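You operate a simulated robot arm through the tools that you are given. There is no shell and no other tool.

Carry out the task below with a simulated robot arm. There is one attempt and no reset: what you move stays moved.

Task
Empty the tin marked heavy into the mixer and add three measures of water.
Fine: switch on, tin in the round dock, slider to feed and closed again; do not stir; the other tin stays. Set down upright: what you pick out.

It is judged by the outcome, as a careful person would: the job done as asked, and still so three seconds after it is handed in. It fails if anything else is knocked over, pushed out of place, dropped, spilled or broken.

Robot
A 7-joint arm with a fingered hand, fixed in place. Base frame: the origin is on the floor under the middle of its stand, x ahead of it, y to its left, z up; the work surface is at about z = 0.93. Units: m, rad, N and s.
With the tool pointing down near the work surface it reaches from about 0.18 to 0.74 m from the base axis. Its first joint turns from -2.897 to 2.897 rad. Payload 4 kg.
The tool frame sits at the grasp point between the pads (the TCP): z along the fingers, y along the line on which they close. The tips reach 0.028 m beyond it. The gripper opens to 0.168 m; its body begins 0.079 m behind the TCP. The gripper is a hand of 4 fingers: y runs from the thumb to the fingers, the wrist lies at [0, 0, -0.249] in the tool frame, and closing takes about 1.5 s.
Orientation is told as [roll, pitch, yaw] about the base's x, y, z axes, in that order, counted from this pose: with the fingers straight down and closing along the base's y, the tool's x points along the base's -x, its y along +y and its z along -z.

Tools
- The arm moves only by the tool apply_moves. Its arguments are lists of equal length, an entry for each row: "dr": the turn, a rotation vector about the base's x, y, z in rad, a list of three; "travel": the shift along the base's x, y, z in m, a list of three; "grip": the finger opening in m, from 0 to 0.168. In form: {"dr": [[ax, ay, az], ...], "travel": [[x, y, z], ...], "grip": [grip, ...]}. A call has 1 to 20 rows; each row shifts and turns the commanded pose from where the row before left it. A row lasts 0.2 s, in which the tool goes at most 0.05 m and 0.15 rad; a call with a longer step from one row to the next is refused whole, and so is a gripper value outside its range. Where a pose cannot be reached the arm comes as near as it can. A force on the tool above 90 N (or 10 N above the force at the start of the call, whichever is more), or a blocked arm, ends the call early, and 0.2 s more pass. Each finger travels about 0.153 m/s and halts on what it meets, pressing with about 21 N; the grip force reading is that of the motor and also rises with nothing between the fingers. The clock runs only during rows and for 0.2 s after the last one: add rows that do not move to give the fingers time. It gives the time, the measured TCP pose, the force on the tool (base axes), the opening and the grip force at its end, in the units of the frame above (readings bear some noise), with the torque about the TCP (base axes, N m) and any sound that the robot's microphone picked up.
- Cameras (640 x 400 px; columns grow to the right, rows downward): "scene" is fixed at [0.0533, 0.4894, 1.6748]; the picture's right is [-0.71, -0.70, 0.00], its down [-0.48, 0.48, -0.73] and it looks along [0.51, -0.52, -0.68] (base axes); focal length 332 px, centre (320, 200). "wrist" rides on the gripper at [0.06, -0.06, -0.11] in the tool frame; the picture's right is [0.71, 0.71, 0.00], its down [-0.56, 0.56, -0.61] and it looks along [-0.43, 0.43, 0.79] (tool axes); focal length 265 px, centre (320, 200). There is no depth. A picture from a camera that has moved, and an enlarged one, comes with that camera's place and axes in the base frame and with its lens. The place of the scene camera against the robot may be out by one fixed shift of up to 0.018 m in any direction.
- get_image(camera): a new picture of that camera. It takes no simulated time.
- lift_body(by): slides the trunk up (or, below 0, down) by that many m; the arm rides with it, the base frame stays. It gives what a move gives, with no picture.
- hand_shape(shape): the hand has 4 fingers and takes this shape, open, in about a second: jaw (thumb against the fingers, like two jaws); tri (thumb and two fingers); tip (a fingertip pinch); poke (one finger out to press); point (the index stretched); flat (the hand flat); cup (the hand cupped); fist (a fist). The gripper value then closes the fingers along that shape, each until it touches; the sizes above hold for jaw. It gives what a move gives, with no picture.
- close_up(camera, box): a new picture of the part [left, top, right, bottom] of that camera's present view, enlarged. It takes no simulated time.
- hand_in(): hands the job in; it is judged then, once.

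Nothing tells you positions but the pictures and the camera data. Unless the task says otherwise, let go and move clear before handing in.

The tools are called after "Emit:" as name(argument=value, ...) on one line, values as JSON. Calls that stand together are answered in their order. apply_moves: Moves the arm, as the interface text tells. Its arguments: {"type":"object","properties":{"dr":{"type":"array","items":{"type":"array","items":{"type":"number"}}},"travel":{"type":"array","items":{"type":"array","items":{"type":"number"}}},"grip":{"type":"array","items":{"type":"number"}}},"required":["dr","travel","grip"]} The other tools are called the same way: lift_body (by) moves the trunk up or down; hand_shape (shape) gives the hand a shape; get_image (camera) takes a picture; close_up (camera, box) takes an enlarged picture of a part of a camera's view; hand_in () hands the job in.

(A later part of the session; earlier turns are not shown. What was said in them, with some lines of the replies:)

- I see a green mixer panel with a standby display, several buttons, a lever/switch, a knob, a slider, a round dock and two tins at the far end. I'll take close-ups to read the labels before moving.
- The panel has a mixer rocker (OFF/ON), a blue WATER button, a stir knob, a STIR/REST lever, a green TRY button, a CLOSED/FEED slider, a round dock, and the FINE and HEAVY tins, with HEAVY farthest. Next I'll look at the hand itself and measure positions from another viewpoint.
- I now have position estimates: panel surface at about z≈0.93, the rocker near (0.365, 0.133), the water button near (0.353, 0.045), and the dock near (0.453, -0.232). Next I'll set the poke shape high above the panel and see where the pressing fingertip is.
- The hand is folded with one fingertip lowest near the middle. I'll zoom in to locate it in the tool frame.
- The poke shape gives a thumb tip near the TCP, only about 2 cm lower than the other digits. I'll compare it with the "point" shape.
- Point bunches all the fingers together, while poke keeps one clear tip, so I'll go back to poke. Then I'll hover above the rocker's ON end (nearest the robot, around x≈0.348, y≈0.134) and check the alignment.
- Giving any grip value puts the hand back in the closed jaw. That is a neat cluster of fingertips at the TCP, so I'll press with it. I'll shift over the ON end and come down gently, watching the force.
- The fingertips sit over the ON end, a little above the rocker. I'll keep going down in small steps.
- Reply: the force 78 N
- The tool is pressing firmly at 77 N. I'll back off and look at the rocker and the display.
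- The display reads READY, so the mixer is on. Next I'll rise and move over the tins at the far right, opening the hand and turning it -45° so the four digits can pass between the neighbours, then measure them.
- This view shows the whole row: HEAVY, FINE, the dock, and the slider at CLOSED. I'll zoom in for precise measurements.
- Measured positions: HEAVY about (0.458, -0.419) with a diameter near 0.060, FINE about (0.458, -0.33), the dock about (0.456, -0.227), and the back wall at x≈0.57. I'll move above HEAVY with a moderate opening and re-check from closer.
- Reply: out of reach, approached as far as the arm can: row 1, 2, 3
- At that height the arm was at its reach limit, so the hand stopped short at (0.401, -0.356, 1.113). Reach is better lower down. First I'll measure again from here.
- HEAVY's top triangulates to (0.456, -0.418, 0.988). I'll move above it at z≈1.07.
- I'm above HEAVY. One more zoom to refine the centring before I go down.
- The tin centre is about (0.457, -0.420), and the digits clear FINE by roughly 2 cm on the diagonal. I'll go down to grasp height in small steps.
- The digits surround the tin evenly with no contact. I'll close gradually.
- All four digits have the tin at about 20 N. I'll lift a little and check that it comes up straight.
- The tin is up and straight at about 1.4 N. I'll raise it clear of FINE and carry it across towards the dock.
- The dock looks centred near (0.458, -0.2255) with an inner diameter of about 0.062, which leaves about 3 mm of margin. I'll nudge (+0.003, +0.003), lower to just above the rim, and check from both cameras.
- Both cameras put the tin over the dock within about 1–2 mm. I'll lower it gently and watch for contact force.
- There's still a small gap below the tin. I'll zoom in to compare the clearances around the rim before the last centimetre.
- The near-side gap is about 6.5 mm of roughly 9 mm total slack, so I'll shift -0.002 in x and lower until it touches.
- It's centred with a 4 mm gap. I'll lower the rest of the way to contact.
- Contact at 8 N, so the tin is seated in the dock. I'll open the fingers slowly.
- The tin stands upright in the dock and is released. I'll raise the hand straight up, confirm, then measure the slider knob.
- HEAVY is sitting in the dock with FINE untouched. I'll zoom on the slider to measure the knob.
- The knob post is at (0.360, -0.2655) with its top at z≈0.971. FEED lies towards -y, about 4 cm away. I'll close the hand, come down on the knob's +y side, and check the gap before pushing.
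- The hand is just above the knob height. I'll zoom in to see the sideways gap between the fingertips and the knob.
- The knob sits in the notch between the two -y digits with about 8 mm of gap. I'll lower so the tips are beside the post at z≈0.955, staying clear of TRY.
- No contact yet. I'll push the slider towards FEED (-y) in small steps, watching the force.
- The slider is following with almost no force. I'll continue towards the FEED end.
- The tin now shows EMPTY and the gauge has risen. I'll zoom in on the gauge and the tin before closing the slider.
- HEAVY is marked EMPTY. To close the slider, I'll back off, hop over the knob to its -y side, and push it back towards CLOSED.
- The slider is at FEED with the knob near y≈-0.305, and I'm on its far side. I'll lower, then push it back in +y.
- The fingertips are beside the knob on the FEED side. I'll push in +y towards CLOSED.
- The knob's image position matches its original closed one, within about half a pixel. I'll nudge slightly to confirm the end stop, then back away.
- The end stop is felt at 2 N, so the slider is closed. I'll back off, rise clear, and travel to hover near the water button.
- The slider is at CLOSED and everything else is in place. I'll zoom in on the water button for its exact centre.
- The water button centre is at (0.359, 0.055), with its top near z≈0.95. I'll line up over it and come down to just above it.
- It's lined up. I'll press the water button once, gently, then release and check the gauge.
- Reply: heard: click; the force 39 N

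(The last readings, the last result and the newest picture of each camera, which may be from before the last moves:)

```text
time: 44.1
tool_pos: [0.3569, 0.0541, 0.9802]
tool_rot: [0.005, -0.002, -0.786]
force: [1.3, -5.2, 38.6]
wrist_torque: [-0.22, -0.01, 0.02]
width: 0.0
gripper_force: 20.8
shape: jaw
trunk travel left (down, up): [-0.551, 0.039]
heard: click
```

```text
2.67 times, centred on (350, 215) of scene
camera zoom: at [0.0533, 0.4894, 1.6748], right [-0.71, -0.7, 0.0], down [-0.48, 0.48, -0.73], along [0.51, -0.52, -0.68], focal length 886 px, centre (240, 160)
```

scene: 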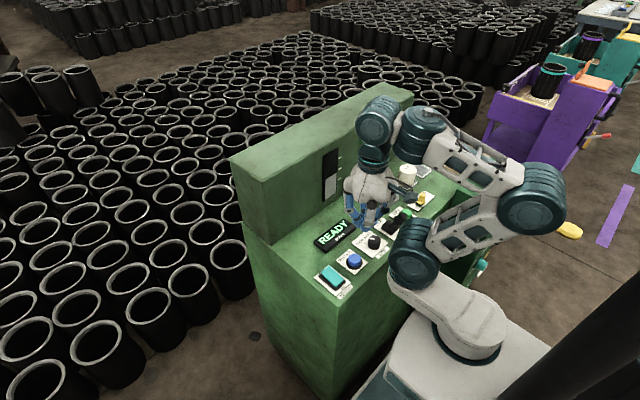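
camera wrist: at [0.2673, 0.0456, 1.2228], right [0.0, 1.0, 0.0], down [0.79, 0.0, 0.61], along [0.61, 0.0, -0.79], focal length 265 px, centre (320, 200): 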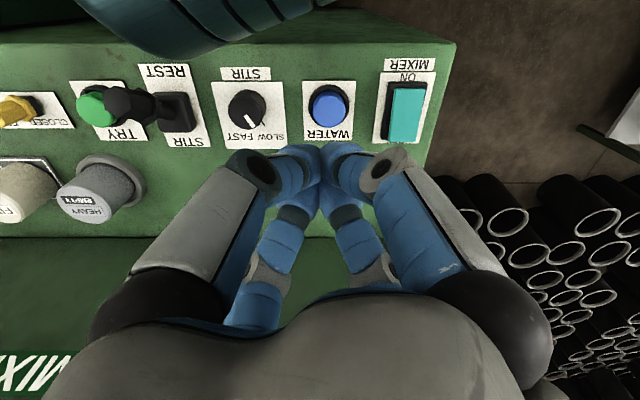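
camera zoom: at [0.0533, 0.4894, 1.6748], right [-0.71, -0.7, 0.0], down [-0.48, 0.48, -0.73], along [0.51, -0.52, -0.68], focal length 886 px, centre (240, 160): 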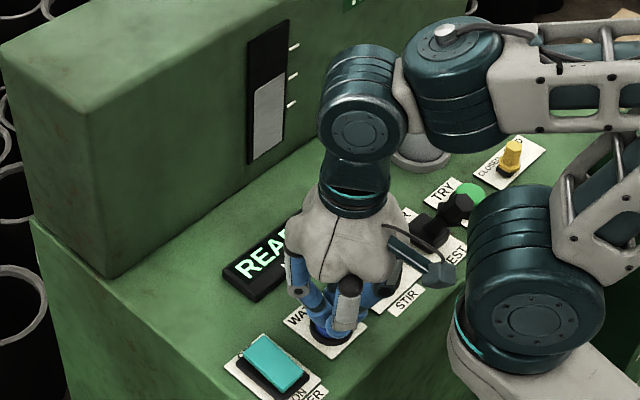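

A click was heard. I'll release and read the gauge.

Emit:
apply_moves(dr=[[0, 0, 0], [0, 0, 0], [0, 0, 0], [0, 0, 0]], travel=[[0, 0, 0.01], [0, 0, 0.015], [0, 0, 0], [0, 0, 0]], grip=[0.0, 0.0, 0.0, 0.0])

Emit:
close_up(camera="scene", box=[310, 140, 350, 210])

Emit:
close_up(camera="scene", box=[310, 180, 410, 290])

```text
time: 45.1
tool_pos: [0.3579, 0.0547, 1.0035]
tool_rot: [0.0, -0.001, -0.785]
force: [0.0, -0.3, -0.6]
wrist_torque: [0.01, 0.01, 0.0]
width: 0.0
gripper_force: 21.1
shape: jaw
trunk travel left (down, up): [-0.551, 0.039]
```

```text
5.71 times, centred on (330, 175) of scene
camera zoom: at [0.0533, 0.4894, 1.6748], right [-0.71, -0.7, 0.0], down [-0.48, 0.48, -0.73], along [0.51, -0.52, -0.68], focal length 1898 px, centre (263, 343)
```

zoom: 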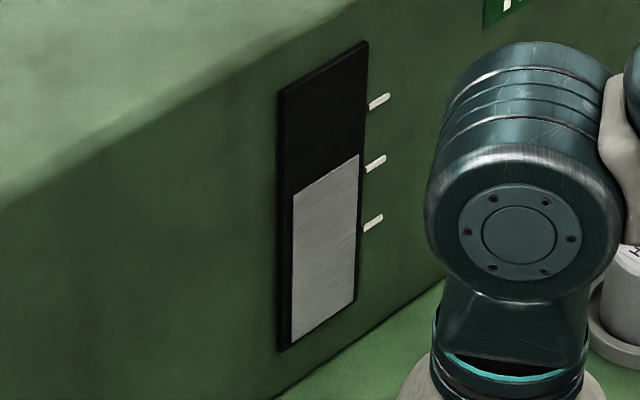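

```text
3.64 times, centred on (360, 235) of scene
camera zoom: at [0.0533, 0.4894, 1.6748], right [-0.71, -0.7, 0.0], down [-0.48, 0.48, -0.73], along [0.51, -0.52, -0.68], focal length 1208 px, centre (174, 73)
```

zoom: 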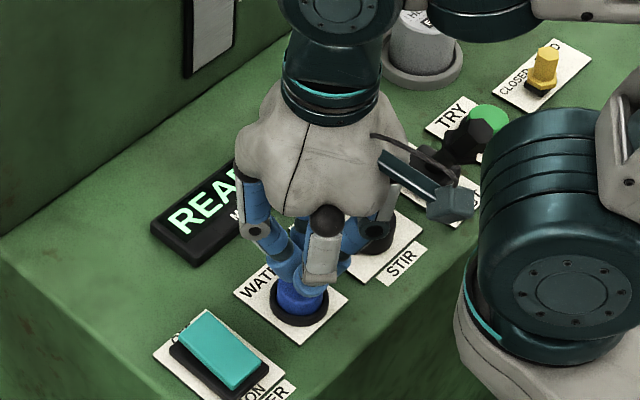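

The gauge rose one half-tick (about 30 px) for one press, the same as the tin gave. Three presses should bring it to the top mark. Now the second press and release.

Emit:
apply_moves(dr=[[0, 0, 0], [0, 0, 0], [0, 0, 0], [0, 0, 0], [0, 0, 0], [0, 0, 0], [0, 0, 0], [0, 0, 0], [0, 0, 0]], travel=[[0, 0, -0.01], [0, 0, -0.006], [0, 0, -0.004], [0, 0, -0.003], [0, 0, -0.002], [0, 0, 0.01], [0, 0, 0.015], [0, 0, 0], [0, 0, 0]], grip=[0.0, 0.0, 0.0, 0.0, 0.0, 0.0, 0.0, 0.0, 0.0])

Emit:
close_up(camera="scene", box=[310, 140, 350, 210])

Emit:
close_up(camera="scene", box=[310, 180, 410, 290])

```text
time: 47.1
tool_pos: [0.3583, 0.0542, 1.003]
tool_rot: [0.0, 0.002, -0.784]
force: [0.7, -0.3, -0.6]
wrist_torque: [0.01, 0.01, -0.01]
width: 0.0
gripper_force: 20.4
shape: jaw
trunk travel left (down, up): [-0.551, 0.039]
heard: click
```

```text
5.71 times, centred on (330, 175) of scene
camera zoom: at [0.0533, 0.4894, 1.6748], right [-0.71, -0.7, 0.0], down [-0.48, 0.48, -0.73], along [0.51, -0.52, -0.68], focal length 1898 px, centre (263, 343)
```

zoom: 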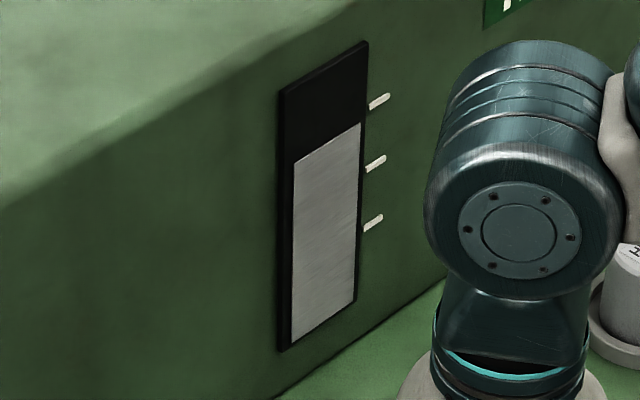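

```text
3.64 times, centred on (360, 235) of scene
camera zoom: at [0.0533, 0.4894, 1.6748], right [-0.71, -0.7, 0.0], down [-0.48, 0.48, -0.73], along [0.51, -0.52, -0.68], focal length 1208 px, centre (174, 73)
```

zoom: 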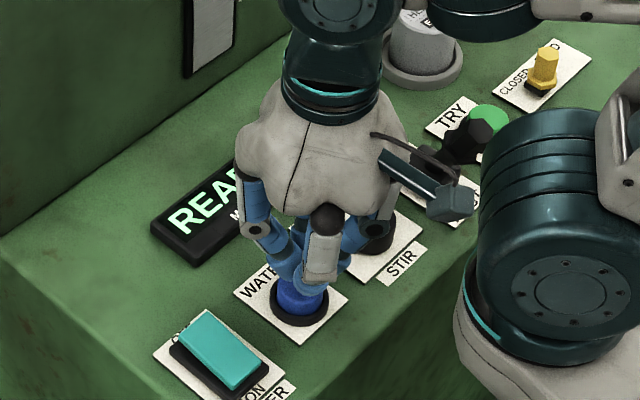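

The second measure registered: one click and the gauge is up another half-tick. Now the third and last press.

Emit:
apply_moves(dr=[[0, 0, 0], [0, 0, 0], [0, 0, 0], [0, 0, 0], [0, 0, 0], [0, 0, 0], [0, 0, 0], [0, 0, 0], [0, 0, 0]], travel=[[0, 0, -0.01], [0, 0, -0.006], [0, 0, -0.004], [0, 0, -0.003], [0, 0, -0.002], [0, 0, 0.01], [0, 0, 0.015], [0, 0, 0], [0, 0, 0]], grip=[0.0, 0.0, 0.0, 0.0, 0.0, 0.0, 0.0, 0.0, 0.0])

Emit:
close_up(camera="scene", box=[310, 140, 350, 210])

Emit:
close_up(camera="scene", box=[310, 180, 410, 290])

```text
time: 49.1
tool_pos: [0.3587, 0.0552, 1.0033]
tool_rot: [0.0, 0.001, -0.784]
force: [-0.1, 0.1, 0.4]
wrist_torque: [0.0, 0.02, 0.0]
width: 0.0001
gripper_force: 21.0
shape: jaw
trunk travel left (down, up): [-0.551, 0.039]
heard: click
```

```text
5.71 times, centred on (330, 175) of scene
camera zoom: at [0.0533, 0.4894, 1.6748], right [-0.71, -0.7, 0.0], down [-0.48, 0.48, -0.73], along [0.51, -0.52, -0.68], focal length 1898 px, centre (263, 343)
```

zoom: 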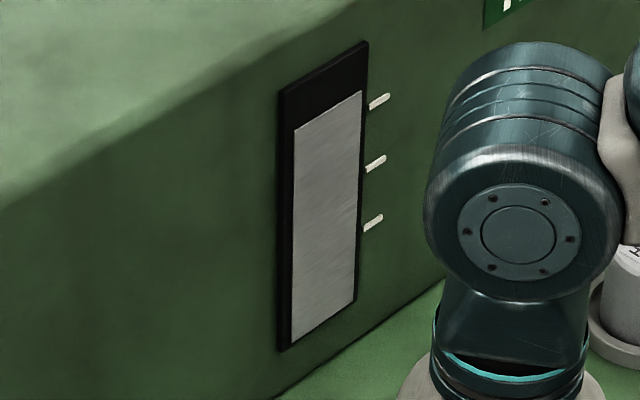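

```text
3.64 times, centred on (360, 235) of scene
camera zoom: at [0.0533, 0.4894, 1.6748], right [-0.71, -0.7, 0.0], down [-0.48, 0.48, -0.73], along [0.51, -0.52, -0.68], focal length 1208 px, centre (174, 73)
```

zoom: 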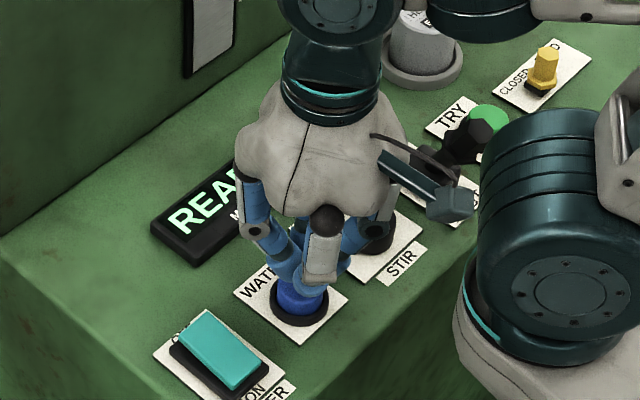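

Three clicks, and the gauge is at the top mark. I'll rise clear and do a final check of the whole panel.

Emit:
apply_moves(dr=[[0, 0, 0], [0, 0, 0], [0, 0, 0], [0, 0, 0], [0, 0, 0], [0, 0, 0], [0, 0, 0], [0, 0, 0]], travel=[[0, 0, 0.03], [0, 0, 0.04], [0, 0, 0.04], [0, 0, 0.04], [0, 0, 0.04], [0, 0.0, 0.02], [0, 0, 0], [0, 0, 0]], grip=[0.0, 0.0, 0.0, 0.0, 0.05, 0.1, 0.1, 0.1])

Emit:
get_image(camera="scene")

Emit:
get_image(camera="wrist")

Emit:
close_up(camera="scene", box=[300, 150, 460, 300])

```text
time: 50.9
tool_pos: [0.3566, 0.0552, 1.2139]
tool_rot: [0.002, 0.0, -0.786]
force: [-0.6, -0.7, 0.4]
wrist_torque: [0.0, 0.01, -0.04]
width: 0.0948
gripper_force: 0.0
shape: jaw
trunk travel left (down, up): [-0.551, 0.039]
```

```text
taken
```

scene: 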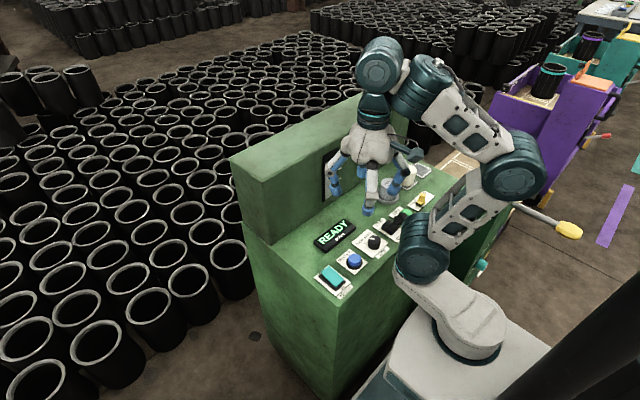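

```text
taken
camera wrist: at [0.2733, 0.054, 1.3226], right [0.0, 1.0, 0.0], down [0.79, 0.0, 0.61], along [0.61, 0.0, -0.79], focal length 265 px, centre (320, 200)
```

wrist: 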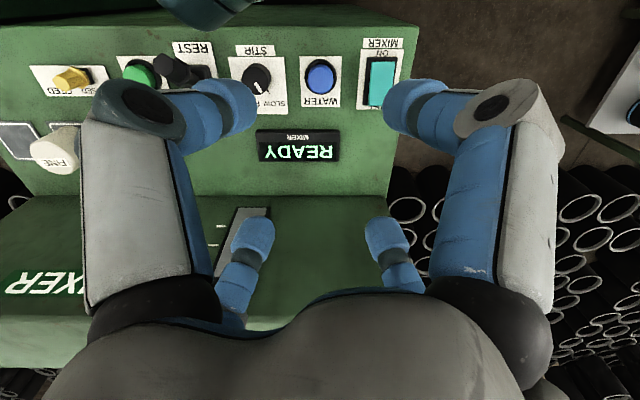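

```text
2.67 times, centred on (380, 225) of scene
camera zoom: at [0.0533, 0.4894, 1.6748], right [-0.71, -0.7, 0.0], down [-0.48, 0.48, -0.73], along [0.51, -0.52, -0.68], focal length 886 px, centre (160, 133)
```

zoom: 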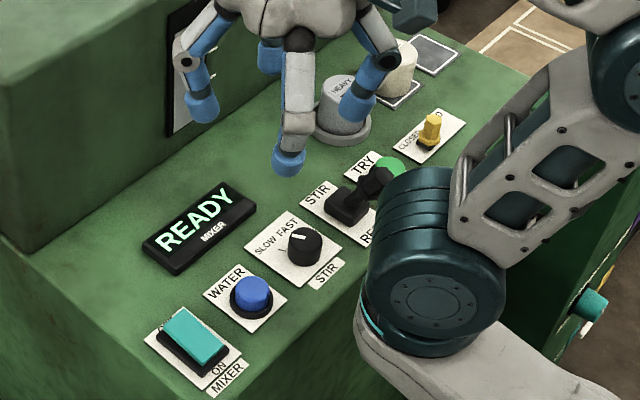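

The display reads READY, and the stir lever is still at REST with the knob unchanged. HEAVY is empty and upright in the dock, FINE is on its mat, and the slider is closed. Three measures of water are in, the hand is empty and clear, and I'm handing in.

Emit:
hand_in()

```text
The job is handed in.
```

The heavy tin has been emptied into the mixer and three measures of water added. I've handed the job in, but no verdict came back.

- **Mixer:** switched on; the display reads READY.
- **Heavy tin:** it now shows EMPTY. I left it standing upright in the round dock.
- **Slider:** moved to feed, then back to closed until it reached its end stop.
- **Water:** three presses, each with a click. The gauge rose with each one and now stands at the top mark.
- **Left alone:** the fine tin is still on its mat. I did not stir: the lever is at rest and the stir knob is where it was. The TRY button was not pressed.

Nothing was knocked over or spilled. The hand is empty and clear of the panel.
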